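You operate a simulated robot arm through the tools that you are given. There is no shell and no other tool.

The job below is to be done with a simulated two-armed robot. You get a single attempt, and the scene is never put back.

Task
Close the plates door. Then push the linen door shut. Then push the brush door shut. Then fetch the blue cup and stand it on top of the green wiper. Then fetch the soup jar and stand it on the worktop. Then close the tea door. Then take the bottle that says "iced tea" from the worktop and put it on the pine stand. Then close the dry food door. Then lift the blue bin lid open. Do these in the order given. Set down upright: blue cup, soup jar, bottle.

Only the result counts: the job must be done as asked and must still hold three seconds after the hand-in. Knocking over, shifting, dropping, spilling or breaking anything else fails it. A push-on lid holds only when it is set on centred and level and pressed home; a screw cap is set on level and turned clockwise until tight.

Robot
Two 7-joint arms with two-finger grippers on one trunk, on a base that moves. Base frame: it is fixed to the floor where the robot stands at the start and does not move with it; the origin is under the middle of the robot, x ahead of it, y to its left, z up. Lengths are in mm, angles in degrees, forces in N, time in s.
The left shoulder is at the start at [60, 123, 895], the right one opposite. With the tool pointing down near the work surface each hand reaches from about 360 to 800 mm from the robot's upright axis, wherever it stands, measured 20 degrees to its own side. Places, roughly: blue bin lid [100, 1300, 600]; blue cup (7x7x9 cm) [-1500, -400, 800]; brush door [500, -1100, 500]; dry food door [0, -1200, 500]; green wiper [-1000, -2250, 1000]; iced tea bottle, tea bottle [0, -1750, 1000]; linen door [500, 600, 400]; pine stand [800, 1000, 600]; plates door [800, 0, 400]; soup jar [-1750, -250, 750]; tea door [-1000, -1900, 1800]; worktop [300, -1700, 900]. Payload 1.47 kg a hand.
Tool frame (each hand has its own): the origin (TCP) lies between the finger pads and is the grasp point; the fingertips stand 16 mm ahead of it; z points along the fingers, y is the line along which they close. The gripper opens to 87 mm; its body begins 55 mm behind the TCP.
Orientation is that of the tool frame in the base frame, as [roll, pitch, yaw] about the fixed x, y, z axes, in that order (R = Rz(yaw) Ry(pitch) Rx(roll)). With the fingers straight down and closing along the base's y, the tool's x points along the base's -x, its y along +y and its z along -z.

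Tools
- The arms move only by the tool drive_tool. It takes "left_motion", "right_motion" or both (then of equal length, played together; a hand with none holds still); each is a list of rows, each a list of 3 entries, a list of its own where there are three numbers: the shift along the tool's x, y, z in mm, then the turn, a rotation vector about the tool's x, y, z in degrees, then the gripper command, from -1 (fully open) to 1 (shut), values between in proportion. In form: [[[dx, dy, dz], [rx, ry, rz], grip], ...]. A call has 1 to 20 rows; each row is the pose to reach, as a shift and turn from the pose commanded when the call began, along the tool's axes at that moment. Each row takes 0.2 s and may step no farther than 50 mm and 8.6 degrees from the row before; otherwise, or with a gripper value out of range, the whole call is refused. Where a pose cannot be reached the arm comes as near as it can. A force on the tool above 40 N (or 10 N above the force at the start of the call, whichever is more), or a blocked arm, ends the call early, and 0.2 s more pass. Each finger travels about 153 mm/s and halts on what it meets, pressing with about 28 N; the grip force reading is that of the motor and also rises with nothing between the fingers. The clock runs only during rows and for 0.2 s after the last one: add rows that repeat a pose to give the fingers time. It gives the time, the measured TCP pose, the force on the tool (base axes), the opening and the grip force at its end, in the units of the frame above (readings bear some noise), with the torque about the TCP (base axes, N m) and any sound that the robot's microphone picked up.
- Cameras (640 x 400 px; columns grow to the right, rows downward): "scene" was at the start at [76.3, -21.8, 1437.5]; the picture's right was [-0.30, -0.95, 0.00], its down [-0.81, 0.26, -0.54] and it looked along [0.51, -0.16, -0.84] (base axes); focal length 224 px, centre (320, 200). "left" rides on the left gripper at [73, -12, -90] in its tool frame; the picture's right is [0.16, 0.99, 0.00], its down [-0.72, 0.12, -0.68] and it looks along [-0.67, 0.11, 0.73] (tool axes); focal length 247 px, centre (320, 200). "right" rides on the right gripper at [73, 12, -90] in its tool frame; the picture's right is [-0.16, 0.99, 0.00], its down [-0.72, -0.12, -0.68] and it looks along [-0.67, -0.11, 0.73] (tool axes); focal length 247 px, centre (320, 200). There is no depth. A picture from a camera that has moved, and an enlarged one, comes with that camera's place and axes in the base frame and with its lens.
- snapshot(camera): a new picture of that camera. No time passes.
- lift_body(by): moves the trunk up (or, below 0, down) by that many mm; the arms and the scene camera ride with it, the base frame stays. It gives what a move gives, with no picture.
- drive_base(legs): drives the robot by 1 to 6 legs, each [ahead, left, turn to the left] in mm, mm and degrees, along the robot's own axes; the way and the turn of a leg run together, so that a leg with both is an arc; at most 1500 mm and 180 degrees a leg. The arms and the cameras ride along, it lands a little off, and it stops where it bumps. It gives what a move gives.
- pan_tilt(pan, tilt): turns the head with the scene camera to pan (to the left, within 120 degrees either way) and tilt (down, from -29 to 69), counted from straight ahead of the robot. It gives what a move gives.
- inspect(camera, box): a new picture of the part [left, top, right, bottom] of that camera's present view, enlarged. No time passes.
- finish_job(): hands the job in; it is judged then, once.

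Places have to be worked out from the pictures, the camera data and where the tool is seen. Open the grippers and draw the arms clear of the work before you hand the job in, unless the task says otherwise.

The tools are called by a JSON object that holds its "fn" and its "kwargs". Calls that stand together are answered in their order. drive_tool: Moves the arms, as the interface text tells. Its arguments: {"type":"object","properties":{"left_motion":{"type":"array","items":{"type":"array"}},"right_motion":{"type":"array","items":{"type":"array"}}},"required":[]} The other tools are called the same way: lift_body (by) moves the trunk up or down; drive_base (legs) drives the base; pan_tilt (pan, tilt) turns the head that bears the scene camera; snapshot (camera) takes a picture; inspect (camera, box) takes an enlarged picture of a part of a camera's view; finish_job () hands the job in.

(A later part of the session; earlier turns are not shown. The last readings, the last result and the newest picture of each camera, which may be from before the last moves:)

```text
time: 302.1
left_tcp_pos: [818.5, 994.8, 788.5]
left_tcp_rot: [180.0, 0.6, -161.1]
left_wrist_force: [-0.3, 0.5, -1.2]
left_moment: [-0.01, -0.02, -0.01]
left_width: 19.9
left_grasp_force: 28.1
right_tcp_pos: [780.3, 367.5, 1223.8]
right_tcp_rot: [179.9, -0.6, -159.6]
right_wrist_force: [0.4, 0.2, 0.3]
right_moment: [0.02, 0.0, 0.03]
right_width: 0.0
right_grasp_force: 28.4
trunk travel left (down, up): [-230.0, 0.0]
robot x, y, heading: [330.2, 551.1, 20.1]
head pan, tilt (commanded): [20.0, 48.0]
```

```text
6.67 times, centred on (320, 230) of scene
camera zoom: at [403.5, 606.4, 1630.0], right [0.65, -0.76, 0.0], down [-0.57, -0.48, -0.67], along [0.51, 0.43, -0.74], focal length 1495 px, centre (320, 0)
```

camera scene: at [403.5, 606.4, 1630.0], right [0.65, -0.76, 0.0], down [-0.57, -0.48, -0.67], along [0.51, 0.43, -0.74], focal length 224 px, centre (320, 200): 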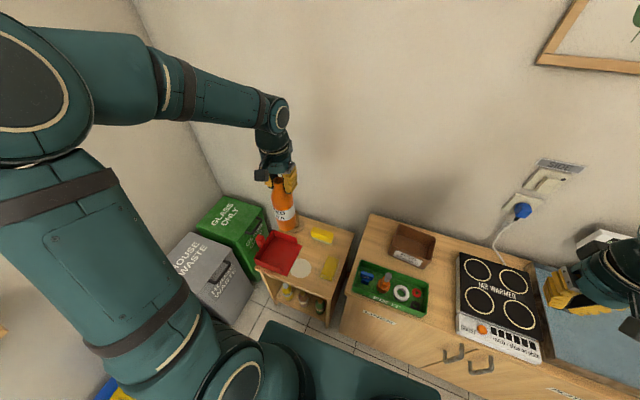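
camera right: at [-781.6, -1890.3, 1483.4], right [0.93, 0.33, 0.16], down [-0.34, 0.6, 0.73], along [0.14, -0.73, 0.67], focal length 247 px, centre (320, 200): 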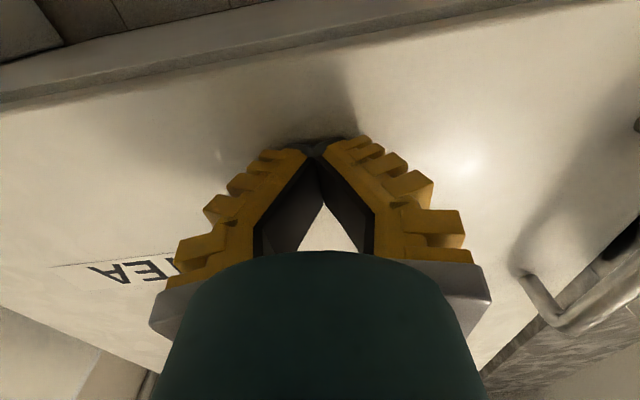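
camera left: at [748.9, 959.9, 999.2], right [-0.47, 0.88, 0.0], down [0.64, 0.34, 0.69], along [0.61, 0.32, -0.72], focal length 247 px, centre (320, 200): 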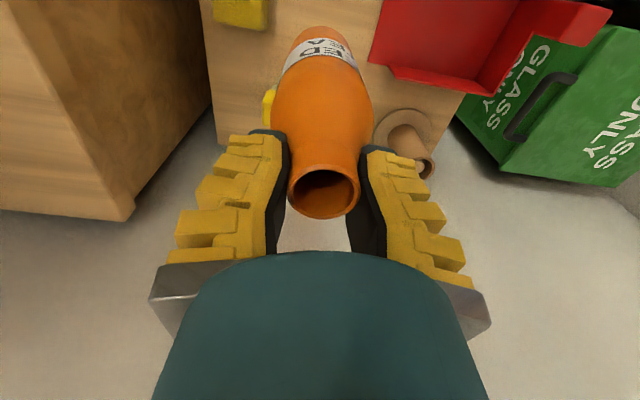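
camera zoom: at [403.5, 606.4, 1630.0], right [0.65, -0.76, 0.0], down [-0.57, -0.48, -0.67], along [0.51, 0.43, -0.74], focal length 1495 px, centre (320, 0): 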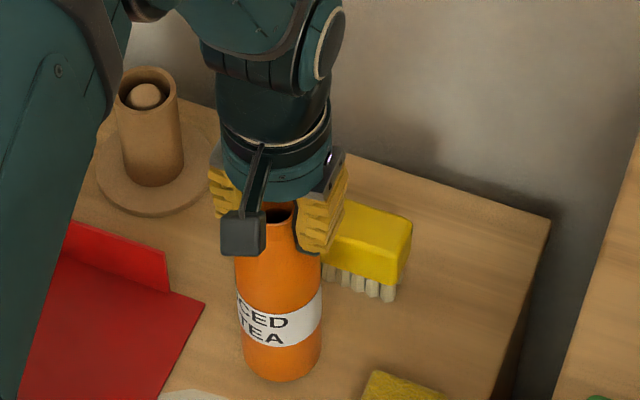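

Not touching yet; continuing in small steps.

{"fn": "drive_tool", "kwargs": {"left_motion": [[[0, 0, 2], [0, 0, 0], 1], [[0, 0, 5], [0, 0, 0], 1], [[0, 0, 5], [0, 0, 0], 1]]}}

{"fn": "drive_tool", "kwargs": {"left_motion": [[[0, 0, 2], [0, 0, 0], 1], [[0, 0, 5], [0, 0, 0], 1], [[0, 0, 5], [0, 0, 0], 1]]}}

{"fn": "drive_tool", "kwargs": {"left_motion": [[[0, 0, 2], [0, 0, 0], 1], [[0, 0, 5], [0, 0, 0], 1], [[0, 0, 5], [0, 0, 0], 1]]}}

{"fn": "inspect", "kwargs": {"camera": "scene", "box": [280, 200, 360, 260]}}

```text
time: 302.9
left_tcp_pos: [819.6, 995.2, 782.9]
left_tcp_rot: [180.0, 0.7, -161.0]
left_wrist_force: [-0.8, 0.1, -2.0]
left_moment: [0.0, 0.01, 0.01]
left_width: 19.7
left_grasp_force: 27.7
right_tcp_pos: [781.2, 367.8, 1224.1]
right_tcp_rot: [179.9, -0.5, -159.7]
right_wrist_force: [0.0, 0.3, 0.3]
right_moment: [-0.03, -0.01, 0.03]
right_width: 0.1
right_grasp_force: 28.0
trunk travel left (down, up): [-230.0, 0.0]
robot x, y, heading: [334.5, 554.0, 20.4]
head pan, tilt (commanded): [20.0, 48.0]
```

```text
time: 303.7
left_tcp_pos: [818.7, 993.9, 778.1]
left_tcp_rot: [180.0, 0.7, -161.0]
left_wrist_force: [-1.1, 0.2, -1.9]
left_moment: [0.0, -0.05, -0.02]
left_width: 20.3
left_grasp_force: 28.3
right_tcp_pos: [779.8, 367.6, 1224.4]
right_tcp_rot: [180.0, -0.4, -159.6]
right_wrist_force: [-0.6, 0.3, -0.2]
right_moment: [0.0, 0.0, -0.02]
right_width: 0.0
right_grasp_force: 28.2
trunk travel left (down, up): [-230.0, 0.0]
robot x, y, heading: [334.2, 553.2, 20.4]
head pan, tilt (commanded): [20.0, 48.0]
```

```text
time: 304.5
left_tcp_pos: [819.8, 994.0, 774.2]
left_tcp_rot: [180.0, 0.7, -161.0]
left_wrist_force: [-0.5, -1.2, 6.4]
left_moment: [-0.16, 0.31, 0.04]
left_width: 21.1
left_grasp_force: 28.0
right_tcp_pos: [781.3, 366.9, 1224.1]
right_tcp_rot: [-179.9, -0.6, -159.6]
right_wrist_force: [-0.4, -0.2, -0.2]
right_moment: [0.0, 0.02, -0.01]
right_width: 0.0
right_grasp_force: 28.4
trunk travel left (down, up): [-230.0, 0.0]
robot x, y, heading: [336.4, 552.5, 20.4]
head pan, tilt (commanded): [20.0, 48.0]
```

```text
6.67 times, centred on (320, 230) of scene
camera zoom: at [403.0, 605.8, 1630.1], right [0.65, -0.76, 0.0], down [-0.57, -0.48, -0.67], along [0.51, 0.43, -0.74], focal length 1495 px, centre (320, 0)
```

zoom: 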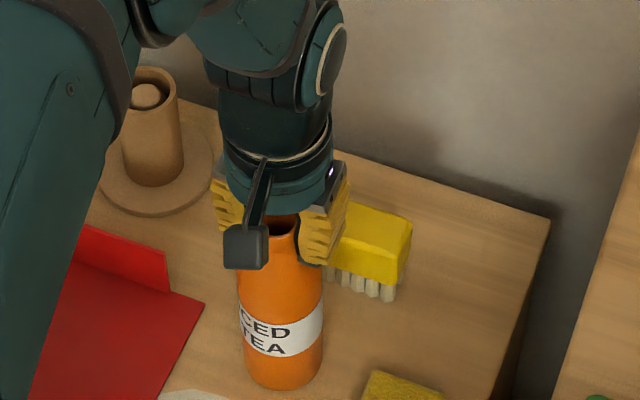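

Contact on one base edge (6 N). I press 2 mm more so that the base levels out, then check.

{"fn": "drive_tool", "kwargs": {"left_motion": [[[0, 0, 1], [0, 0, 0], 1], [[0, 0, 2], [0, 0, 0], 1], [[0, 0, 2], [0, 0, 0], 1]]}}

{"fn": "snapshot", "kwargs": {"camera": "left"}}

```text
time: 305.3
left_tcp_pos: [819.3, 993.0, 772.1]
left_tcp_rot: [179.9, 0.9, -160.9]
left_wrist_force: [0.1, -2.0, 15.4]
left_moment: [-0.21, 0.33, 0.03]
left_width: 23.7
left_grasp_force: 28.2
right_tcp_pos: [778.8, 365.8, 1224.3]
right_tcp_rot: [179.9, -0.5, -159.7]
right_wrist_force: [-0.1, 1.1, 0.1]
right_moment: [-0.02, 0.01, -0.01]
right_width: 0.1
right_grasp_force: 27.9
trunk travel left (down, up): [-230.0, 0.0]
robot x, y, heading: [331.8, 552.7, 20.3]
head pan, tilt (commanded): [20.0, 48.0]
```

```text
taken
camera left: at [752.6, 959.0, 861.5], right [-0.47, 0.88, 0.0], down [0.64, 0.34, 0.69], along [0.61, 0.32, -0.72], focal length 247 px, centre (320, 200)
```

left: 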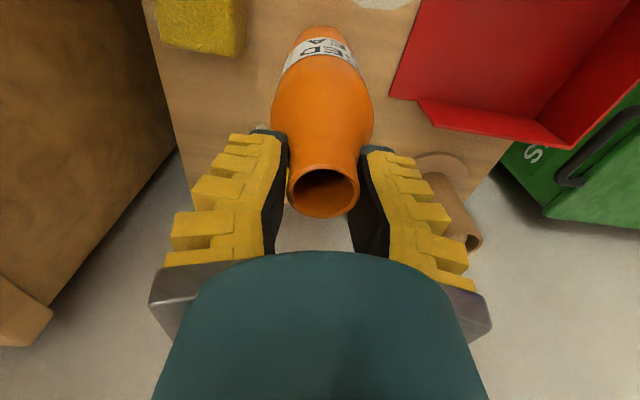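

The base is levelling (force centre moving inwards). I release gradually.

{"fn": "drive_tool", "kwargs": {"left_motion": [[[0, 0, -1], [0, 0, 0], 0.5], [[0, 0, -1], [0, 0, 0], 0.4], [[0, 0, -1], [0, 0, 0], 0.3], [[0, 0, -1], [0, 0, 0], 0.2], [[0, 0, -1], [0, 0, 0], 0], [[0, 0, -1], [0, 0, 0], -0.3], [[0, 0, -1], [0, 0, 0], -0.6], [[0, 0, -1], [0, 0, 0], -1], [[0, 0, -1], [0, 0, 0], -1], [[0, 0, -1], [0, 0, 0], -1]]}}

{"fn": "snapshot", "kwargs": {"camera": "left"}}

{"fn": "inspect", "kwargs": {"camera": "scene", "box": [280, 200, 360, 260]}}

```text
time: 307.5
left_tcp_pos: [819.0, 994.5, 773.5]
left_tcp_rot: [180.0, 0.7, -161.0]
left_wrist_force: [-0.2, -1.0, -0.3]
left_moment: [-0.02, -0.01, 0.05]
left_width: 86.9
left_grasp_force: 0.1
right_tcp_pos: [780.9, 367.6, 1225.8]
right_tcp_rot: [-179.9, -0.6, -159.7]
right_wrist_force: [-0.2, -0.7, -0.4]
right_moment: [0.02, 0.01, 0.02]
right_width: 0.0
right_grasp_force: 28.4
trunk travel left (down, up): [-230.0, 0.0]
robot x, y, heading: [333.9, 552.8, 20.0]
head pan, tilt (commanded): [20.0, 48.0]
```

```text
taken
camera left: at [752.8, 959.6, 861.3], right [-0.47, 0.88, 0.0], down [0.64, 0.34, 0.69], along [0.61, 0.32, -0.72], focal length 247 px, centre (320, 200)
```

left: 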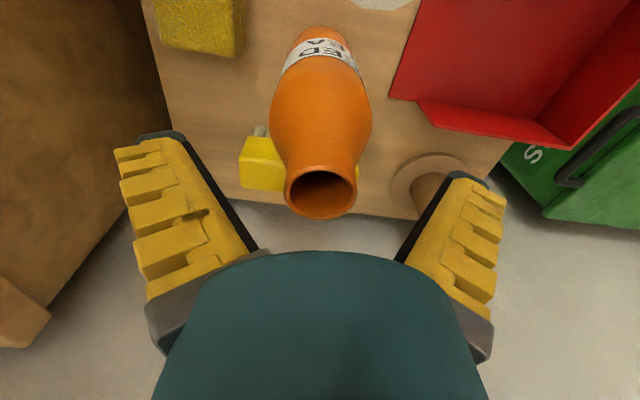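

```text
6.67 times, centred on (320, 230) of scene
camera zoom: at [403.4, 606.3, 1630.0], right [0.65, -0.76, 0.0], down [-0.57, -0.48, -0.67], along [0.51, 0.43, -0.74], focal length 1495 px, centre (320, 0)
```

zoom: 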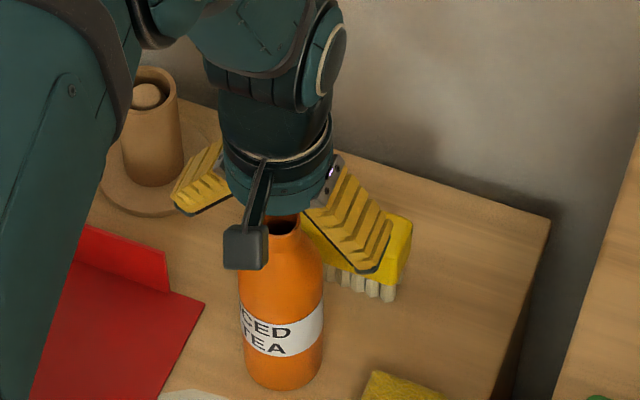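

The bottle stands on its own. I lift the open hand straight up.

{"fn": "drive_tool", "kwargs": {"left_motion": [[[0, 0, -8], [0, 0, 0], -1], [[0, 0, -20], [0, 0, 0], -1], [[0, 0, -40], [0, 0, 0], -1], [[0, 0, -75], [0, 0, 0], -1], [[0, 0, -115], [0, 0, 0], -1], [[0, 0, -160], [0, 0, 0], -1], [[0, 0, -205], [0, 0, 0], -1], [[0, 0, -250], [0, 0, 0], -1], [[0, 0, -295], [0, 0, 0], -1], [[0, 0, -340], [0, 0, 0], -1], [[0, 0, -380], [0, 0, 0], -1]]}}

{"fn": "inspect", "kwargs": {"camera": "scene", "box": [240, 180, 380, 300]}}

{"fn": "snapshot", "kwargs": {"camera": "left"}}

```text
time: 309.9
left_tcp_pos: [814.4, 991.7, 1155.5]
left_tcp_rot: [180.0, 0.6, -161.1]
left_wrist_force: [-0.3, 0.4, 0.5]
left_moment: [0.0, -0.02, 0.04]
left_width: 86.9
left_grasp_force: 0.1
right_tcp_pos: [779.6, 366.5, 1224.7]
right_tcp_rot: [179.9, -0.6, -159.7]
right_wrist_force: [0.9, -0.2, -0.8]
right_moment: [0.03, -0.01, 0.0]
right_width: 0.0
right_grasp_force: 28.3
trunk travel left (down, up): [-230.0, 0.0]
robot x, y, heading: [332.8, 551.4, 20.3]
head pan, tilt (commanded): [20.0, 48.0]
```

```text
3.33 times, centred on (310, 240) of scene
camera zoom: at [402.6, 605.9, 1630.0], right [0.65, -0.76, 0.0], down [-0.57, -0.48, -0.67], along [0.51, 0.43, -0.74], focal length 748 px, centre (353, 67)
```

zoom: 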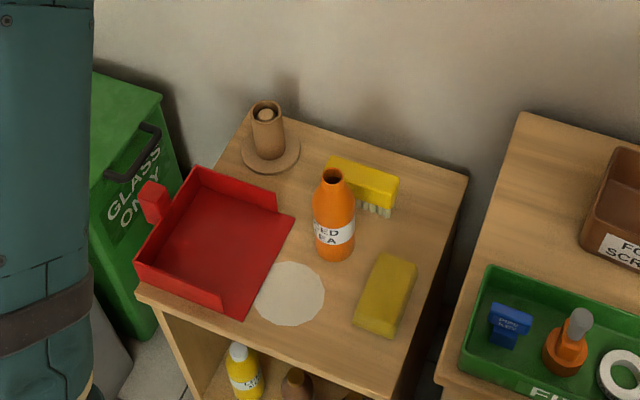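

```text
taken
camera left: at [748.3, 957.5, 1244.0], right [-0.47, 0.88, 0.0], down [0.64, 0.34, 0.69], along [0.61, 0.32, -0.72], focal length 247 px, centre (320, 200)
```

left: 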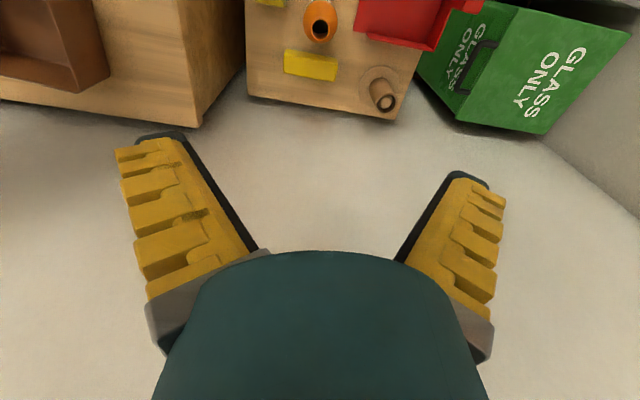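

The iced tea bottle stands upright on the pine stand. While here I look left at the blue bin to plan the last step.

{"fn": "pan_tilt", "kwargs": {"pan": 95, "tilt": 40}}

{"fn": "snapshot", "kwargs": {"camera": "scene"}}

{"fn": "inspect", "kwargs": {"camera": "scene", "box": [240, 120, 480, 300]}}

```text
time: 311.4
left_tcp_pos: [816.0, 992.9, 1155.3]
left_tcp_rot: [-179.9, 0.8, -161.0]
left_wrist_force: [-0.2, -0.1, 0.1]
left_moment: [0.02, 0.01, 0.02]
left_width: 87.2
left_grasp_force: 0.0
right_tcp_pos: [780.0, 368.6, 1223.6]
right_tcp_rot: [179.9, -0.4, -159.7]
right_wrist_force: [-0.4, -0.5, 0.2]
right_moment: [-0.01, 0.0, -0.02]
right_width: 0.2
right_grasp_force: 28.7
trunk travel left (down, up): [-230.0, 0.0]
robot x, y, heading: [331.6, 552.0, 20.1]
head pan, tilt (commanded): [95.0, 40.0]
```

```text
taken
camera scene: at [307.0, 632.2, 1641.4], right [0.9, 0.43, 0.0], down [0.27, -0.58, -0.77], along [-0.33, 0.69, -0.64], focal length 224 px, centre (320, 200)
```

scene: 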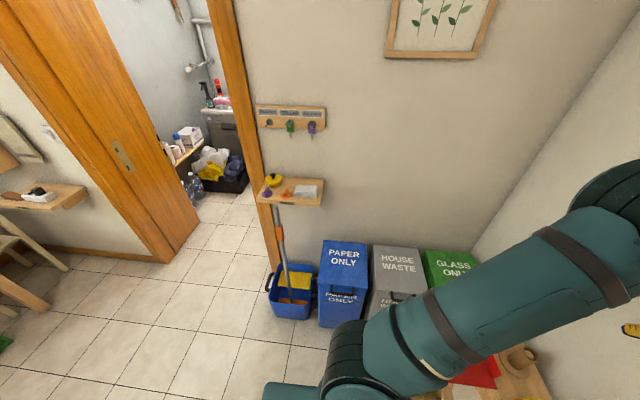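

```text
2.22 times, centred on (360, 210) of scene
camera zoom: at [307.0, 632.2, 1641.4], right [0.9, 0.43, 0.0], down [0.27, -0.58, -0.77], along [-0.33, 0.69, -0.64], focal length 498 px, centre (231, 178)
```

zoom: 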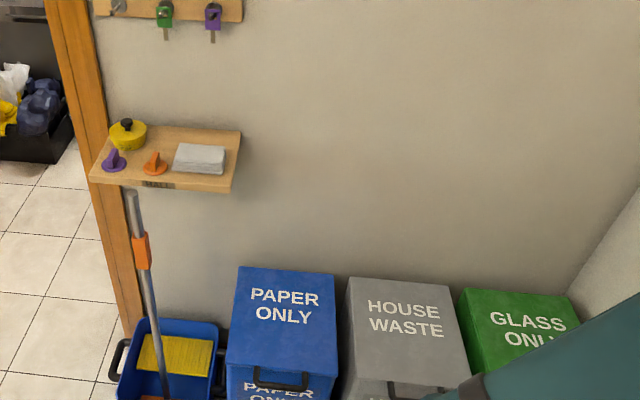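

I will come back for the bin. First the dry-food door: back off from the stand, turn right, and drive to a spot short of the door's tip.

{"fn": "drive_base", "kwargs": {"legs": [[-320, 0, 0], [0, 0, -90], [0, -580, 0], [850, 0, 0]]}}

{"fn": "lift_body", "kwargs": {"by": -180}}

{"fn": "pan_tilt", "kwargs": {"pan": 0, "tilt": 50}}

{"fn": "snapshot", "kwargs": {"camera": "scene"}}

```text
time: 326.4
left_tcp_pos: [186.9, -1021.4, 1155.3]
left_tcp_rot: [-180.0, 0.8, 107.2]
left_wrist_force: [-0.5, -0.4, 0.1]
left_moment: [0.03, -0.06, 0.04]
left_width: 87.1
left_grasp_force: 0.1
right_tcp_pos: [-436.6, -965.4, 1224.1]
right_tcp_rot: [-179.9, -0.6, 108.3]
right_wrist_force: [0.4, 0.0, 0.6]
right_moment: [0.0, 0.01, -0.04]
right_width: 0.2
right_grasp_force: 27.3
trunk travel left (down, up): [-230.0, 0.0]
robot x, y, heading: [-236.7, -526.4, -71.9]
head pan, tilt (commanded): [95.0, 40.0]
```

```text
time: 328.4
left_tcp_pos: [186.7, -1021.4, 973.8]
left_tcp_rot: [-180.0, 0.7, 107.1]
left_wrist_force: [-0.2, 0.2, 0.6]
left_moment: [0.01, 0.02, 0.03]
left_width: 86.8
left_grasp_force: 0.0
right_tcp_pos: [-437.8, -965.8, 1044.1]
right_tcp_rot: [-180.0, -0.5, 108.5]
right_wrist_force: [-0.1, 0.6, 0.4]
right_moment: [0.02, -0.03, -0.01]
right_width: 0.0
right_grasp_force: 28.2
trunk travel left (down, up): [-50.0, 180.0]
robot x, y, heading: [-237.3, -528.7, -71.6]
head pan, tilt (commanded): [95.0, 40.0]
```

```text
time: 330.2
left_tcp_pos: [187.5, -1019.9, 974.6]
left_tcp_rot: [180.0, 0.7, 107.1]
left_wrist_force: [0.3, -0.1, -0.3]
left_moment: [0.01, 0.02, -0.01]
left_width: 87.0
left_grasp_force: 0.1
right_tcp_pos: [-436.6, -965.9, 1044.9]
right_tcp_rot: [180.0, -0.5, 108.5]
right_wrist_force: [0.2, -0.2, 0.4]
right_moment: [0.02, 0.01, 0.03]
right_width: 0.0
right_grasp_force: 27.9
trunk travel left (down, up): [-50.0, 180.0]
robot x, y, heading: [-235.8, -523.5, -71.5]
head pan, tilt (commanded): [0.0, 50.0]
```

```text
taken
camera scene: at [-209.0, -608.2, 1447.3], right [-0.95, -0.32, 0.0], down [-0.24, 0.73, -0.64], along [0.2, -0.61, -0.77], focal length 224 px, centre (320, 200)
```

scene: 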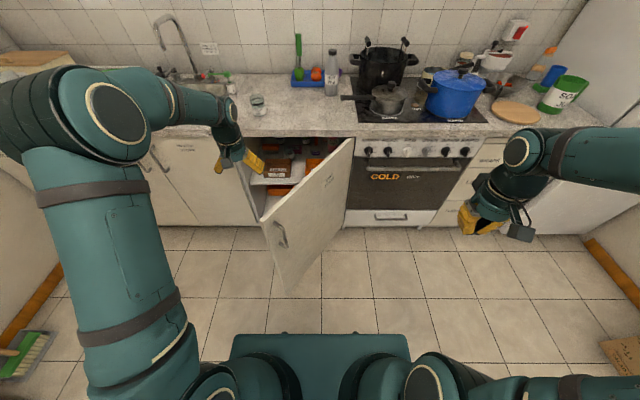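

The dry-food door's hinge is near room (-585, -1372), tip (-218, -927). I go 157 mm ahead, then bring the left hand over to its outer side, closed and tilted forward.

{"fn": "drive_base", "kwargs": {"legs": [[157, 0, 1.6]]}}

{"fn": "drive_tool", "kwargs": {"left_motion": [[[22, -45, 0], [0, 0, 0], 0], [[44, -90, 0], [0, 0, 0], 1], [[66, -135, 0], [0, 0, 0], 1], [[88, -180, 0], [0, 0, 0], 1], [[110, -225, 0], [0, 0, 0], 1], [[137, -269, 0], [0, 0, 0], 1], [[137, -269, 0], [0, 0, 0], 1]]}}

{"fn": "snapshot", "kwargs": {"camera": "scene"}}

```text
time: 331.6
left_tcp_pos: [251.0, -1156.1, 974.9]
left_tcp_rot: [-179.9, 0.6, 108.5]
left_wrist_force: [-0.5, -0.4, -0.6]
left_moment: [0.01, 0.03, 0.0]
left_width: 86.9
left_grasp_force: 0.1
right_tcp_pos: [-374.5, -1117.9, 1043.3]
right_tcp_rot: [-180.0, -0.6, 109.8]
right_wrist_force: [0.0, -0.4, 0.2]
right_moment: [0.05, 0.01, -0.01]
right_width: 0.0
right_grasp_force: 27.8
trunk travel left (down, up): [-50.0, 180.0]
robot x, y, heading: [-184.3, -670.7, -70.3]
head pan, tilt (commanded): [0.0, 50.0]
```

```text
refused: row 6 steps farther than a row can; nothing moved
```

```text
taken
camera scene: at [-155.6, -754.9, 1447.1], right [-0.94, -0.34, 0.0], down [-0.26, 0.72, -0.64], along [0.22, -0.6, -0.77], focal length 224 px, centre (320, 200)
```

scene: 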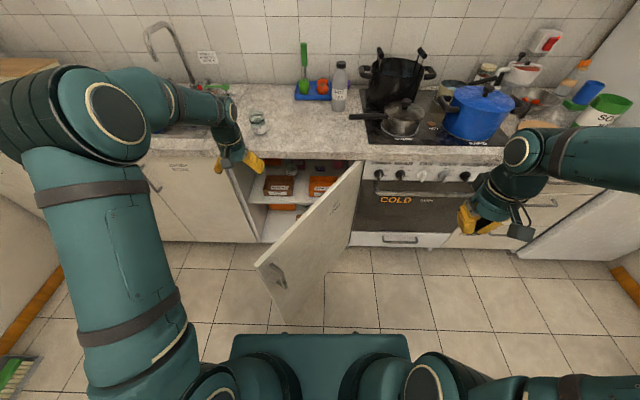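

The row step was slightly too long; I resend it in even steps with the forward tilt included.

{"fn": "drive_tool", "kwargs": {"left_motion": [[[19.6, -38.4, 0], [0, -6, 0], 0], [[39.1, -76.9, 0], [0, -12, 0], 1], [[58.7, -115.3, 0], [0, -18, 0], 1], [[78.3, -153.7, 0], [0, -24, 0], 1], [[97.9, -192.1, 0], [0, -30, 0], 1], [[117.4, -230.6, 0], [0, -36, 0], 1], [[137, -269, 0], [0, -42, 0], 1], [[137, -269, 0], [0, -42, 0], 1]]}}

{"fn": "snapshot", "kwargs": {"camera": "scene"}}

{"fn": "snapshot", "kwargs": {"camera": "left"}}

```text
time: 333.4
left_tcp_pos: [-48.1, -1112.3, 974.8]
left_tcp_rot: [179.9, 42.7, 108.6]
left_wrist_force: [-0.3, -0.1, -0.5]
left_moment: [-0.01, 0.01, 0.0]
left_width: 0.1
left_grasp_force: 28.6
right_tcp_pos: [-373.9, -1119.1, 1044.0]
right_tcp_rot: [179.9, -0.6, 109.8]
right_wrist_force: [0.3, 0.7, -0.2]
right_moment: [-0.02, 0.02, 0.0]
right_width: 0.0
right_grasp_force: 28.1
trunk travel left (down, up): [-50.0, 180.0]
robot x, y, heading: [-186.8, -672.3, -69.9]
head pan, tilt (commanded): [0.0, 50.0]
```

```text
taken
camera scene: at [-155.3, -754.0, 1447.2], right [-0.94, -0.34, 0.0], down [-0.26, 0.72, -0.64], along [0.22, -0.6, -0.77], focal length 224 px, centre (320, 200)
```

scene: 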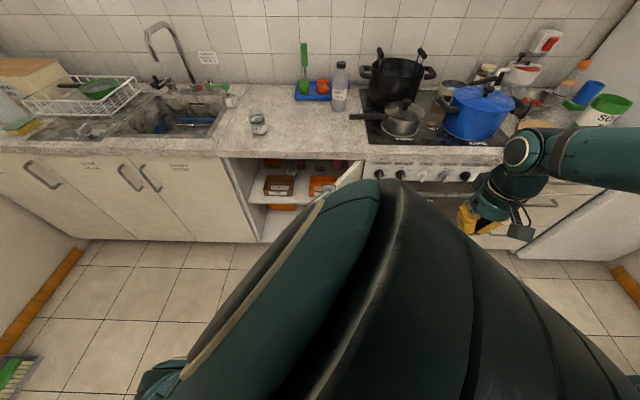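

```text
taken
camera left: at [-95.6, -1007.6, 990.1], right [0.9, 0.43, -0.11], down [0.13, -0.03, 0.99], along [0.42, -0.9, -0.08], focal length 247 px, centre (320, 200)
```

left: 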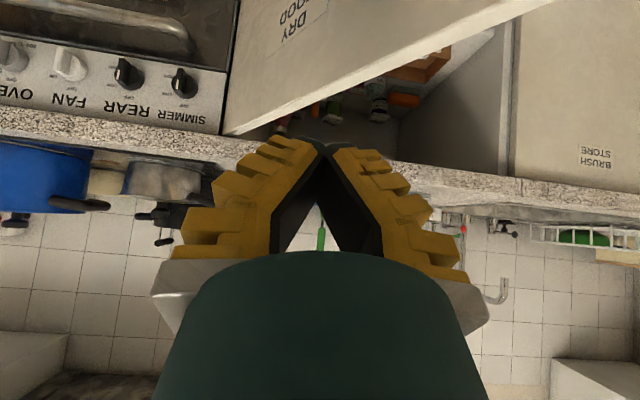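

The hand is on the outer side, about 95 mm from the door face. I lower it to z 765.

{"fn": "drive_tool", "kwargs": {"left_motion": [[[28.5, 0, 30.9], [0, 0, 0], 1], [[57, 0, 61.8], [0, 0, 0], 1], [[85.4, 0, 92.6], [0, 0, 0], 1], [[113.9, 0, 123.5], [0, 0, 0], 1], [[142.4, 0, 154.4], [0, 0, 0], 1], [[142.4, 0, 154.4], [0, 0, 0], 1]]}}

{"fn": "snapshot", "kwargs": {"camera": "left"}}

{"fn": "snapshot", "kwargs": {"camera": "scene"}}

```text
time: 334.8
left_tcp_pos: [-50.3, -1113.6, 762.9]
left_tcp_rot: [180.0, 42.7, 108.6]
left_wrist_force: [-0.8, 0.0, 0.2]
left_moment: [0.01, 0.03, -0.01]
left_width: 0.0
left_grasp_force: 28.2
right_tcp_pos: [-373.3, -1116.6, 1045.3]
right_tcp_rot: [179.9, -0.5, 109.9]
right_wrist_force: [0.1, 0.3, -0.1]
right_moment: [0.01, -0.04, 0.02]
right_width: 0.0
right_grasp_force: 28.3
trunk travel left (down, up): [-50.0, 180.0]
robot x, y, heading: [-187.2, -674.4, -70.2]
head pan, tilt (commanded): [0.0, 50.0]
```

```text
taken
camera left: at [-98.2, -1007.9, 778.7], right [0.9, 0.43, -0.11], down [0.13, -0.03, 0.99], along [0.42, -0.9, -0.08], focal length 247 px, centre (320, 200)
```

left: 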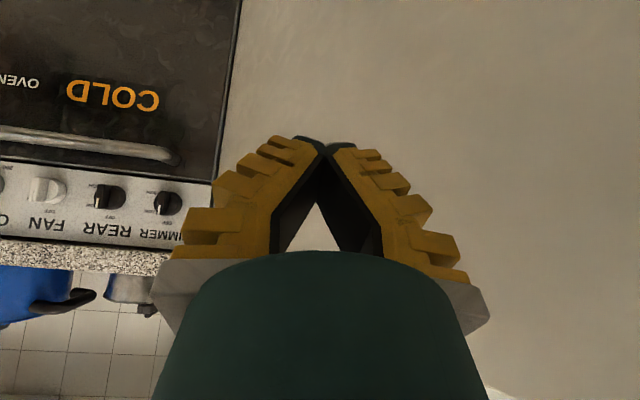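

```text
taken
camera scene: at [-156.2, -753.4, 1447.3], right [-0.94, -0.34, 0.0], down [-0.26, 0.72, -0.64], along [0.22, -0.6, -0.77], focal length 224 px, centre (320, 200)
```

scene: 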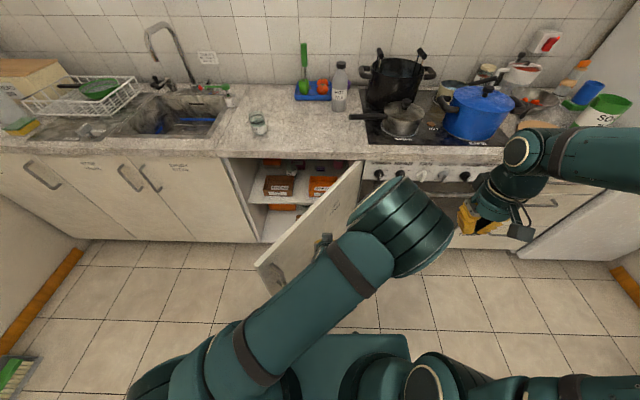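

Position is good. I push along the door's arc towards closed.

{"fn": "drive_tool", "kwargs": {"left_motion": [[[-13.2, 18, 12.2], [0, 0, 0], 1], [[-26.5, 37, 24.4], [0, 0, 0], 1], [[-42.6, 65, 39.3], [0, 0, 0], 1], [[-58.8, 92, 54.2], [0, 0, 0], 1], [[-76.4, 114, 70.5], [0, 0, 0], 1], [[-94.1, 135, 86.8], [0, 0, 0], 1], [[-114.7, 152, 105.8], [0, 0, 0], 1], [[-135.2, 168, 124.8], [0, 0, 0], 1], [[-158, 180, 145.8], [0, 0, 0], 1], [[-180.8, 192, 166.8], [0, 0, 0], 1], [[-202, 198, 186.5], [0, 0, 0], 1]]}}

{"fn": "snapshot", "kwargs": {"camera": "scene"}}

{"fn": "snapshot", "kwargs": {"camera": "left"}}

```text
time: 337.2
left_tcp_pos: [227.2, -1310.5, 763.6]
left_tcp_rot: [180.0, 42.6, 108.5]
left_wrist_force: [0.3, -0.2, -0.3]
left_moment: [0.0, 0.04, -0.01]
left_width: 0.0
left_grasp_force: 28.2
right_tcp_pos: [-373.9, -1117.0, 1044.4]
right_tcp_rot: [-179.9, -0.6, 109.9]
right_wrist_force: [0.1, -0.2, -0.4]
right_moment: [0.0, 0.0, 0.01]
right_width: 0.0
right_grasp_force: 27.8
trunk travel left (down, up): [-50.0, 180.0]
robot x, y, heading: [-180.6, -676.1, -70.2]
head pan, tilt (commanded): [0.0, 50.0]
```

```text
taken
camera scene: at [-155.9, -754.1, 1447.2], right [-0.94, -0.34, 0.0], down [-0.26, 0.72, -0.64], along [0.22, -0.6, -0.77], focal length 224 px, centre (320, 200)
```

scene: 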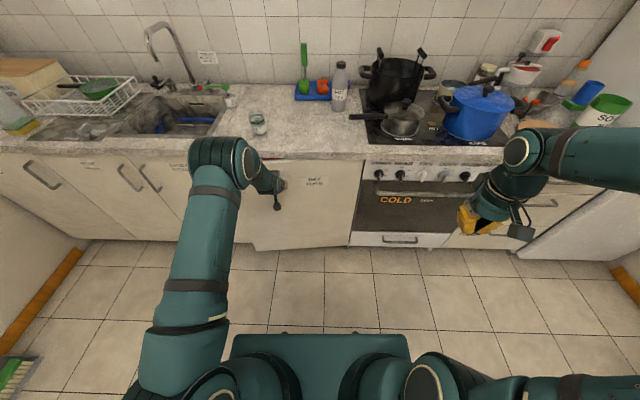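

```text
taken
camera left: at [180.4, -1204.8, 779.0], right [0.9, 0.43, -0.11], down [0.13, -0.03, 0.99], along [0.42, -0.9, -0.08], focal length 247 px, centre (320, 200)
```

left: 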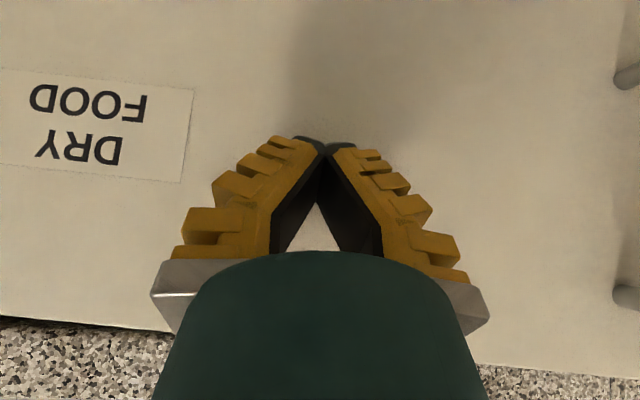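

DRY FOOD door is almost closed. I push straight on until it seats.

{"fn": "drive_tool", "kwargs": {"left_motion": [[[-7.4, 0, 6.8], [0, 0, 0], 1], [[-14.7, 0, 13.6], [0, 0, 0], 1], [[-22, 0, 20.3], [0, 0, 0], 1], [[-29.4, 0, 27.1], [0, 0, 0], 1], [[-36.8, 0, 33.9], [0, 0, 0], 1], [[-44.1, 0, 40.7], [0, 0, 0], 1], [[-51.5, 0, 47.5], [0, 0, 0], 1], [[-58.8, 0, 54.2], [0, 0, 0], 1]]}}

{"fn": "snapshot", "kwargs": {"camera": "left"}}

{"fn": "inspect", "kwargs": {"camera": "scene", "box": [200, 120, 400, 270]}}

```text
time: 338.7
left_tcp_pos: [246.9, -1362.6, 760.2]
left_tcp_rot: [-180.0, 41.9, 108.6]
left_wrist_force: [-7.3, 22.9, 14.1]
left_moment: [-0.29, -0.14, -0.1]
left_width: 6.1
left_grasp_force: 27.0
right_tcp_pos: [-376.0, -1115.0, 1044.4]
right_tcp_rot: [-180.0, -0.3, 110.1]
right_wrist_force: [0.3, -0.4, 0.6]
right_moment: [-0.04, 0.01, -0.01]
right_width: 0.0
right_grasp_force: 28.1
trunk travel left (down, up): [-50.0, 180.0]
robot x, y, heading: [-184.4, -667.7, -69.9]
head pan, tilt (commanded): [0.0, 50.0]
stopped in row 7 (left hand): the force on the tool passed its limit at 51 N (the readings are from after the stop); the commanded pose is now the measured one
```

```text
taken
camera left: at [198.5, -1258.5, 777.8], right [0.9, 0.43, -0.1], down [0.14, -0.04, 0.99], along [0.42, -0.9, -0.1], focal length 247 px, centre (320, 200)
```

left: 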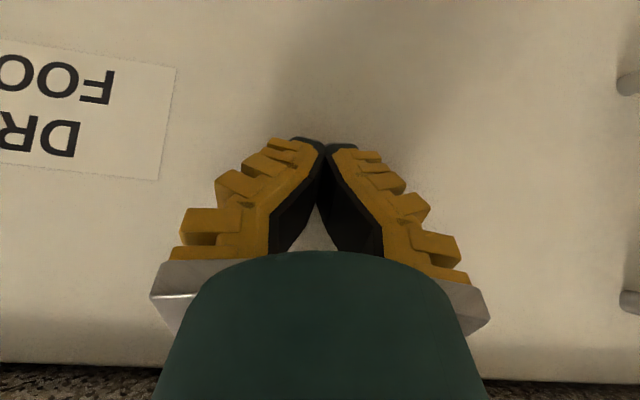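

```text
2.67 times, centred on (300, 195) of scene
camera zoom: at [-158.1, -749.3, 1447.7], right [-0.94, -0.34, 0.0], down [-0.26, 0.72, -0.64], along [0.22, -0.61, -0.76], focal length 598 px, centre (373, 213)
```

zoom: 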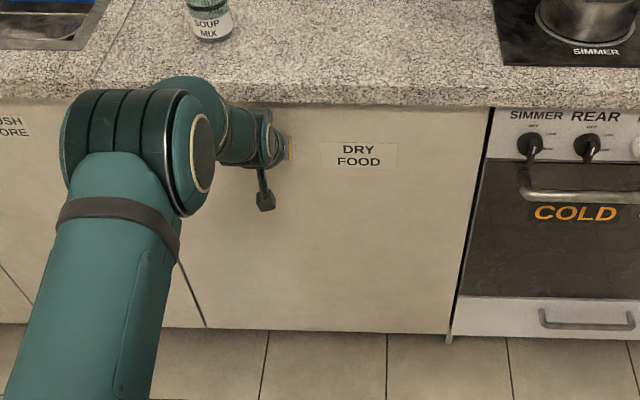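

Dry-food door seated at 51 N and flush. I retract the left hand, check all doors of this run, and then go to the blue bin.

{"fn": "drive_tool", "kwargs": {"left_motion": [[[30, 0, -26.7], [0, 0, 0], 1], [[59.5, 0, -53.4], [0, 0, 0], 1], [[61.8, 0, -95.8], [0, 0, 0], 1], [[60.8, 0, -141.9], [0, 0, 0], 1], [[59.7, 0, -188], [0, 0, 0], 1], [[58.6, 0, -234], [0, 0, 0], 1], [[57.5, 0, -280.1], [0, 0, 0], 1], [[59.8, 0, -322.5], [0, 0, 0], 1]]}}

{"fn": "drive_base", "kwargs": {"legs": [[-350, 0, 0]]}}

{"fn": "pan_tilt", "kwargs": {"pan": 0, "tilt": 35}}

{"fn": "snapshot", "kwargs": {"camera": "scene"}}

```text
time: 340.5
left_tcp_pos: [163.7, -1116.7, 958.8]
left_tcp_rot: [180.0, 41.7, 108.6]
left_wrist_force: [0.3, 1.0, 0.6]
left_moment: [0.01, 0.01, 0.01]
left_width: 0.2
left_grasp_force: 28.0
right_tcp_pos: [-374.6, -1115.9, 1044.6]
right_tcp_rot: [179.9, -0.5, 110.0]
right_wrist_force: [0.0, 0.7, 0.3]
right_moment: [-0.03, -0.03, -0.02]
right_width: 0.1
right_grasp_force: 28.7
trunk travel left (down, up): [-50.0, 180.0]
robot x, y, heading: [-187.2, -666.6, -69.9]
head pan, tilt (commanded): [0.0, 50.0]
```

```text
time: 342.7
left_tcp_pos: [47.0, -795.7, 957.5]
left_tcp_rot: [-180.0, 41.9, 108.7]
left_wrist_force: [0.0, 0.1, 0.2]
left_moment: [0.0, 0.0, -0.01]
left_width: 0.0
left_grasp_force: 28.4
right_tcp_pos: [-491.4, -793.2, 1045.3]
right_tcp_rot: [-180.0, -0.6, 110.0]
right_wrist_force: [-1.1, 0.7, 0.2]
right_moment: [-0.05, -0.04, -0.05]
right_width: 0.0
right_grasp_force: 27.7
trunk travel left (down, up): [-50.0, 180.0]
robot x, y, heading: [-303.1, -348.2, -70.0]
head pan, tilt (commanded): [0.0, 50.0]
```

```text
time: 343.5
left_tcp_pos: [48.6, -795.2, 958.2]
left_tcp_rot: [-180.0, 41.8, 108.8]
left_wrist_force: [-0.7, 0.1, -0.3]
left_moment: [0.01, 0.04, 0.02]
left_width: 0.1
left_grasp_force: 28.3
right_tcp_pos: [-490.9, -793.7, 1044.6]
right_tcp_rot: [-179.9, -0.6, 110.0]
right_wrist_force: [-0.6, -0.4, -0.7]
right_moment: [-0.01, -0.03, -0.01]
right_width: 0.0
right_grasp_force: 28.4
trunk travel left (down, up): [-50.0, 180.0]
robot x, y, heading: [-304.2, -345.4, -69.9]
head pan, tilt (commanded): [0.0, 35.0]
```

```text
taken
camera scene: at [-269.7, -441.0, 1468.9], right [-0.94, -0.34, 0.0], down [-0.2, 0.54, -0.82], along [0.28, -0.77, -0.57], focal length 224 px, centre (320, 200)
```

scene: 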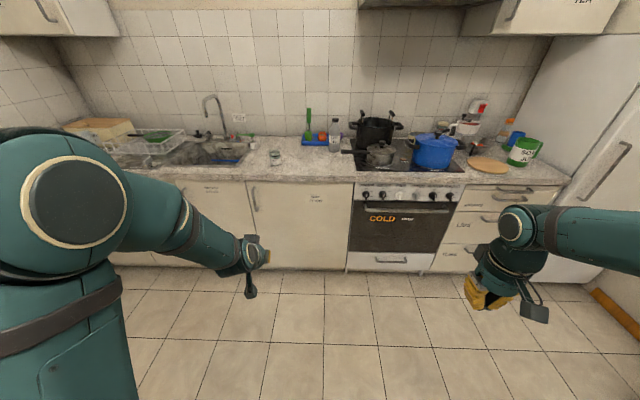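

The kitchen run is all closed, jar and cup standing. Now I turn around and drive to the blue bin.

{"fn": "drive_base", "kwargs": {"legs": [[0, 0, 90], [0, 0, 90], [0, -824, 0], [600, 0, 0]]}}

{"fn": "pan_tilt", "kwargs": {"pan": -10, "tilt": 45}}

{"fn": "snapshot", "kwargs": {"camera": "scene"}}

{"fn": "inspect", "kwargs": {"camera": "scene", "box": [240, 130, 440, 280]}}

```text
time: 361.8
left_tcp_pos: [-99.9, 940.9, 958.7]
left_tcp_rot: [-179.9, 41.7, -70.2]
left_wrist_force: [0.8, 0.3, 0.2]
left_moment: [-0.03, -0.04, 0.03]
left_width: 0.0
left_grasp_force: 28.1
right_tcp_pos: [439.1, 949.4, 1043.6]
right_tcp_rot: [180.0, -0.7, -69.0]
right_wrist_force: [-0.1, -1.0, -0.1]
right_moment: [-0.01, 0.01, 0.0]
right_width: 0.1
right_grasp_force: 28.4
trunk travel left (down, up): [-50.0, 180.0]
robot x, y, heading: [258.4, 500.6, 110.9]
head pan, tilt (commanded): [0.0, 35.0]
```

```text
time: 362.5
left_tcp_pos: [-100.1, 939.4, 958.3]
left_tcp_rot: [180.0, 41.8, -70.2]
left_wrist_force: [0.3, 0.4, -0.2]
left_moment: [0.02, -0.01, 0.0]
left_width: 0.0
left_grasp_force: 28.2
right_tcp_pos: [438.9, 949.4, 1043.5]
right_tcp_rot: [179.9, -0.5, -68.9]
right_wrist_force: [0.1, 0.1, -0.5]
right_moment: [0.01, -0.03, -0.01]
right_width: 0.0
right_grasp_force: 28.6
trunk travel left (down, up): [-50.0, 180.0]
robot x, y, heading: [257.7, 500.2, 110.8]
head pan, tilt (commanded): [-10.0, 45.0]
```

```text
taken
camera scene: at [240.8, 587.6, 1454.2], right [0.98, 0.19, 0.0], down [0.14, -0.69, -0.71], along [-0.14, 0.69, -0.71], focal length 224 px, centre (320, 200)
```

scene: 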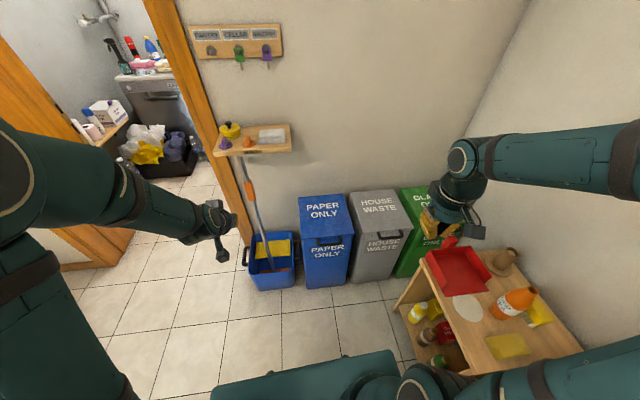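

```text
2.67 times, centred on (340, 205) of scene
camera zoom: at [240.8, 587.6, 1454.2], right [0.98, 0.19, 0.0], down [0.14, -0.69, -0.71], along [-0.14, 0.69, -0.71], focal length 598 px, centre (267, 187)
```

zoom: 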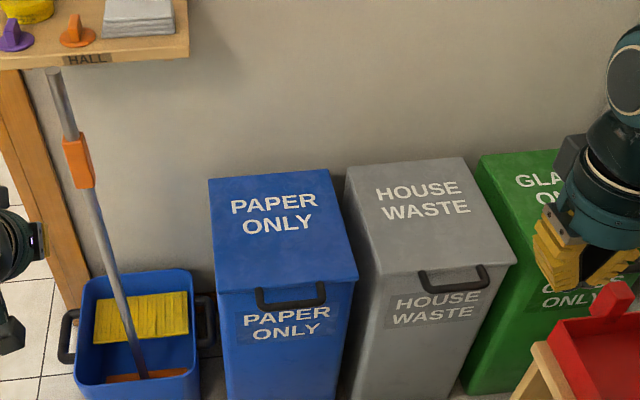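

The lid spans roughly U 440-690, V 1065-1343 at z about 605, with a black bar handle at its front. I pull the left hand back from the mop, then move 215 mm closer.

{"fn": "drive_tool", "kwargs": {"left_motion": [[[30, 0, -27], [0, 0, 0], 1], [[60, 0, -54], [0, 0, 0], 1], [[90, 0, -80], [0, 0, 0], 1], [[119, 0, -107], [0, 0, 0], 1]]}}

{"fn": "drive_base", "kwargs": {"legs": [[215, 0, -0.8]]}}

{"fn": "pan_tilt", "kwargs": {"pan": -15, "tilt": 55}}

{"fn": "snapshot", "kwargs": {"camera": "scene"}}

{"fn": "inspect", "kwargs": {"camera": "scene", "box": [230, 130, 400, 260]}}

{"fn": "snapshot", "kwargs": {"camera": "right"}}

```text
time: 363.5
left_tcp_pos: [-72.7, 857.8, 972.8]
left_tcp_rot: [-179.9, 41.8, -70.2]
left_wrist_force: [0.1, -0.4, -0.1]
left_moment: [-0.02, -0.01, -0.01]
left_width: 0.1
left_grasp_force: 28.3
left hand out of reach, approached as far as the arm can: row 3, 4
right_tcp_pos: [437.3, 949.6, 1044.9]
right_tcp_rot: [180.0, -0.5, -68.9]
right_wrist_force: [-0.6, -0.1, 0.1]
right_moment: [-0.05, 0.01, -0.03]
right_width: 0.2
right_grasp_force: 28.5
trunk travel left (down, up): [-50.0, 180.0]
robot x, y, heading: [260.5, 500.2, 111.0]
head pan, tilt (commanded): [-10.0, 45.0]
```

```text
time: 365.2
left_tcp_pos: [-144.9, 1065.5, 970.9]
left_tcp_rot: [-179.9, 41.7, -71.0]
left_wrist_force: [-0.5, 0.2, -0.8]
left_moment: [0.0, 0.03, 0.0]
left_width: 0.0
left_grasp_force: 28.1
right_tcp_pos: [365.4, 1151.2, 1043.6]
right_tcp_rot: [-179.9, -0.6, -69.6]
right_wrist_force: [-0.4, 1.1, -0.2]
right_moment: [-0.03, -0.06, -0.03]
right_width: 0.1
right_grasp_force: 28.0
trunk travel left (down, up): [-50.0, 180.0]
robot x, y, heading: [183.5, 699.8, 110.3]
head pan, tilt (commanded): [-10.0, 45.0]
```

```text
time: 365.9
left_tcp_pos: [-145.1, 1066.7, 971.6]
left_tcp_rot: [-180.0, 41.8, -70.9]
left_wrist_force: [0.1, -0.4, -0.6]
left_moment: [0.01, -0.01, -0.01]
left_width: 0.0
left_grasp_force: 27.8
right_tcp_pos: [367.9, 1151.3, 1043.8]
right_tcp_rot: [-180.0, -0.6, -69.6]
right_wrist_force: [0.4, -0.3, -0.5]
right_moment: [-0.04, 0.0, -0.01]
right_width: 0.1
right_grasp_force: 27.9
trunk travel left (down, up): [-50.0, 180.0]
robot x, y, heading: [182.4, 705.9, 110.6]
head pan, tilt (commanded): [-15.0, 55.0]
```

```text
taken
camera scene: at [172.4, 784.1, 1440.8], right [1.0, 0.09, 0.0], down [0.08, -0.82, -0.57], along [-0.05, 0.57, -0.82], focal length 224 px, centre (320, 200)
```

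scene: 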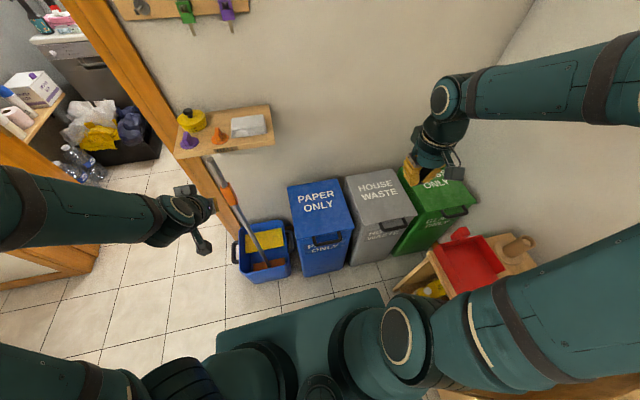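

```text
3.08 times, centred on (315, 195) of scene
camera zoom: at [172.4, 784.1, 1440.8], right [1.0, 0.09, 0.0], down [0.08, -0.82, -0.57], along [-0.05, 0.57, -0.82], focal length 690 px, centre (335, 215)
```

zoom: 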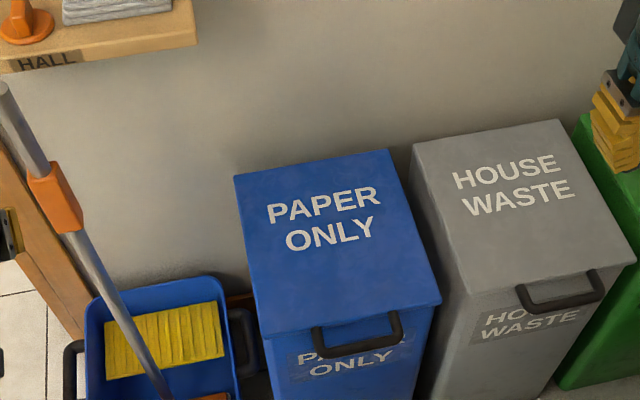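

```text
taken
camera right: at [381.8, 1078.9, 1134.6], right [-0.98, -0.2, 0.0], down [-0.15, 0.72, 0.67], along [-0.13, 0.66, -0.74], focal length 247 px, centre (320, 200)
```

right: 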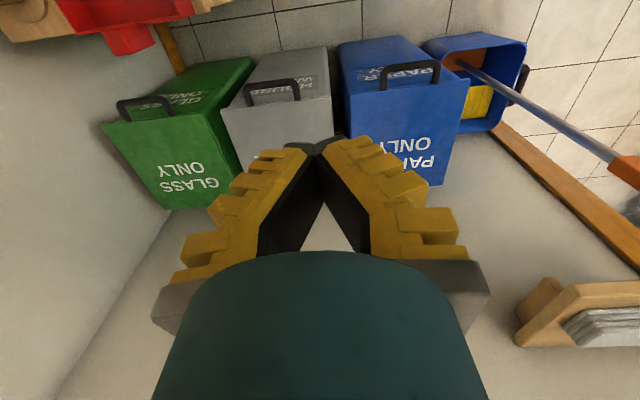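

I zoom on the handle in the right camera to measure it better.

{"fn": "inspect", "kwargs": {"camera": "right", "box": [320, 20, 500, 200]}}

{"fn": "inspect", "kwargs": {"camera": "scene", "box": [280, 170, 370, 250]}}

```text
2.22 times, centred on (410, 110) of right
camera zoom: at [381.8, 1078.9, 1134.6], right [-0.98, -0.2, 0.0], down [-0.15, 0.72, 0.67], along [-0.13, 0.66, -0.74], focal length 549 px, centre (120, 400)
```

zoom: 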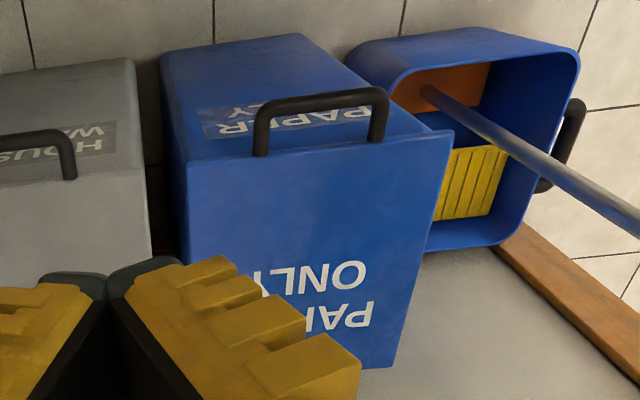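

```text
5.00 times, centred on (325, 210) of scene
camera zoom: at [172.4, 784.1, 1440.8], right [1.0, 0.09, 0.0], down [0.08, -0.82, -0.57], along [-0.05, 0.57, -0.82], focal length 1122 px, centre (295, 150)
```

zoom: 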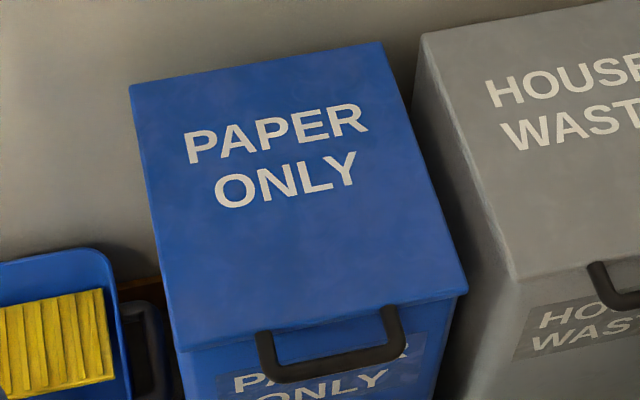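

Geometry: bar handle about 35 mm ahead of the lid's front edge, at about U 564, V 1058, z 557; hinge near V 1379. I plan to pinch the bar with the tool tilted 45 degrees and the fingers closing in the vertical plane. First I bring the right hand in front, tilted and opened.

{"fn": "drive_tool", "kwargs": {"right_motion": [[[-3.6, 25.4, 34.9], [0, -6.4, 0], 0], [[-7.1, 50.9, 69.7], [0, -12.9, 0], -0.3], [[-10.7, 76.3, 104.6], [0, -19.3, 0], -0.3], [[-14.3, 101.7, 139.4], [0, -25.7, 0], -0.3], [[-17.9, 127.1, 174.3], [0, -32.1, 0], -0.3], [[-21.4, 152.6, 209.1], [0, -38.6, 0], -0.3], [[-25, 178, 244], [0, -45, 0], -0.3], [[-25, 178, 244], [0, -45, 0], -0.3]]}}

{"fn": "drive_tool", "kwargs": {"right_motion": [[[0, 0, 0], [0, 0, -8.5], -0.3], [[0, 0, 0], [0, 0, -17], -0.3], [[0, 0, 0], [0, 0, -25.5], -0.3], [[0, 0, 0], [0, 0, -34], -0.3], [[0, 0, 0], [0, 0, -42.5], -0.3], [[0, 0, 0], [0, 0, -51], -0.3], [[0, 0, 0], [0, 0, -59.5], -0.3], [[0, 0, 0], [0, 0, -68], -0.3], [[0, 0, 0], [0, 0, -76.5], -0.3], [[0, 0, 0], [0, 0, -85], -0.3], [[0, 0, 0], [0, 0, -90], -0.3]]}}

{"fn": "snapshot", "kwargs": {"camera": "right"}}

{"fn": "snapshot", "kwargs": {"camera": "scene"}}

```text
time: 367.7
left_tcp_pos: [-145.3, 1065.7, 971.2]
left_tcp_rot: [-179.9, 41.8, -70.9]
left_wrist_force: [-0.7, -0.8, 0.3]
left_moment: [0.02, 0.0, 0.0]
left_width: 0.0
left_grasp_force: 28.0
right_tcp_pos: [164.0, 1150.9, 771.7]
right_tcp_rot: [179.9, 44.6, -69.7]
right_wrist_force: [0.2, 0.2, -0.9]
right_moment: [-0.02, 0.01, 0.03]
right_width: 61.5
right_grasp_force: 3.5
right hand out of reach, approached as far as the arm can: row 3, 4, 5, 6, 7, 8
trunk travel left (down, up): [-50.0, 180.0]
robot x, y, heading: [182.3, 706.2, 110.4]
head pan, tilt (commanded): [-15.0, 55.0]
```

```text
time: 370.1
left_tcp_pos: [-146.1, 1067.3, 973.0]
left_tcp_rot: [-179.9, 41.9, -70.8]
left_wrist_force: [-0.2, -0.8, -0.4]
left_moment: [-0.01, 0.01, 0.01]
left_width: 0.0
left_grasp_force: 28.4
right_tcp_pos: [165.2, 1151.8, 770.3]
right_tcp_rot: [-135.6, -0.1, 20.5]
right_wrist_force: [0.6, 0.1, -0.8]
right_moment: [0.0, -0.04, -0.01]
right_width: 61.6
right_grasp_force: 3.8
trunk travel left (down, up): [-50.0, 180.0]
robot x, y, heading: [180.5, 704.4, 110.6]
head pan, tilt (commanded): [-15.0, 55.0]
```

```text
taken
camera right: at [258.9, 1109.9, 826.5], right [0.1, -0.72, -0.69], down [-0.54, -0.62, 0.57], along [-0.84, 0.32, -0.45], focal length 247 px, centre (320, 200)
```

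right: 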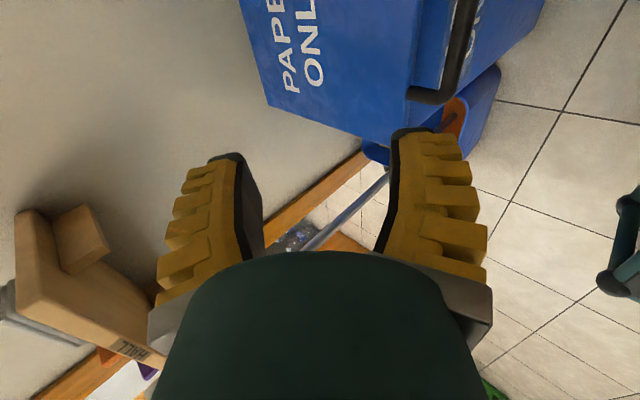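

```text
taken
camera scene: at [172.4, 784.1, 1440.7], right [1.0, 0.09, 0.0], down [0.08, -0.82, -0.57], along [-0.05, 0.57, -0.82], focal length 224 px, centre (320, 200)
```

scene: 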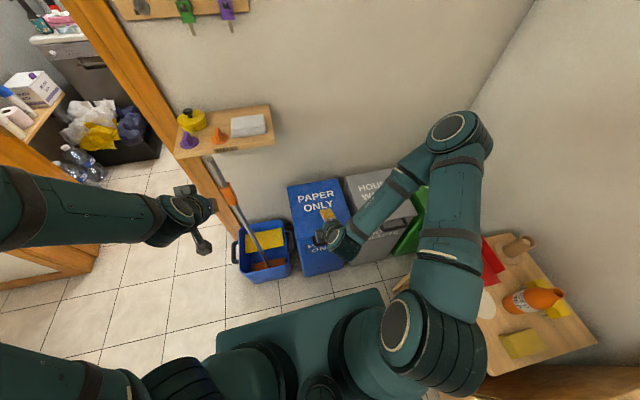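

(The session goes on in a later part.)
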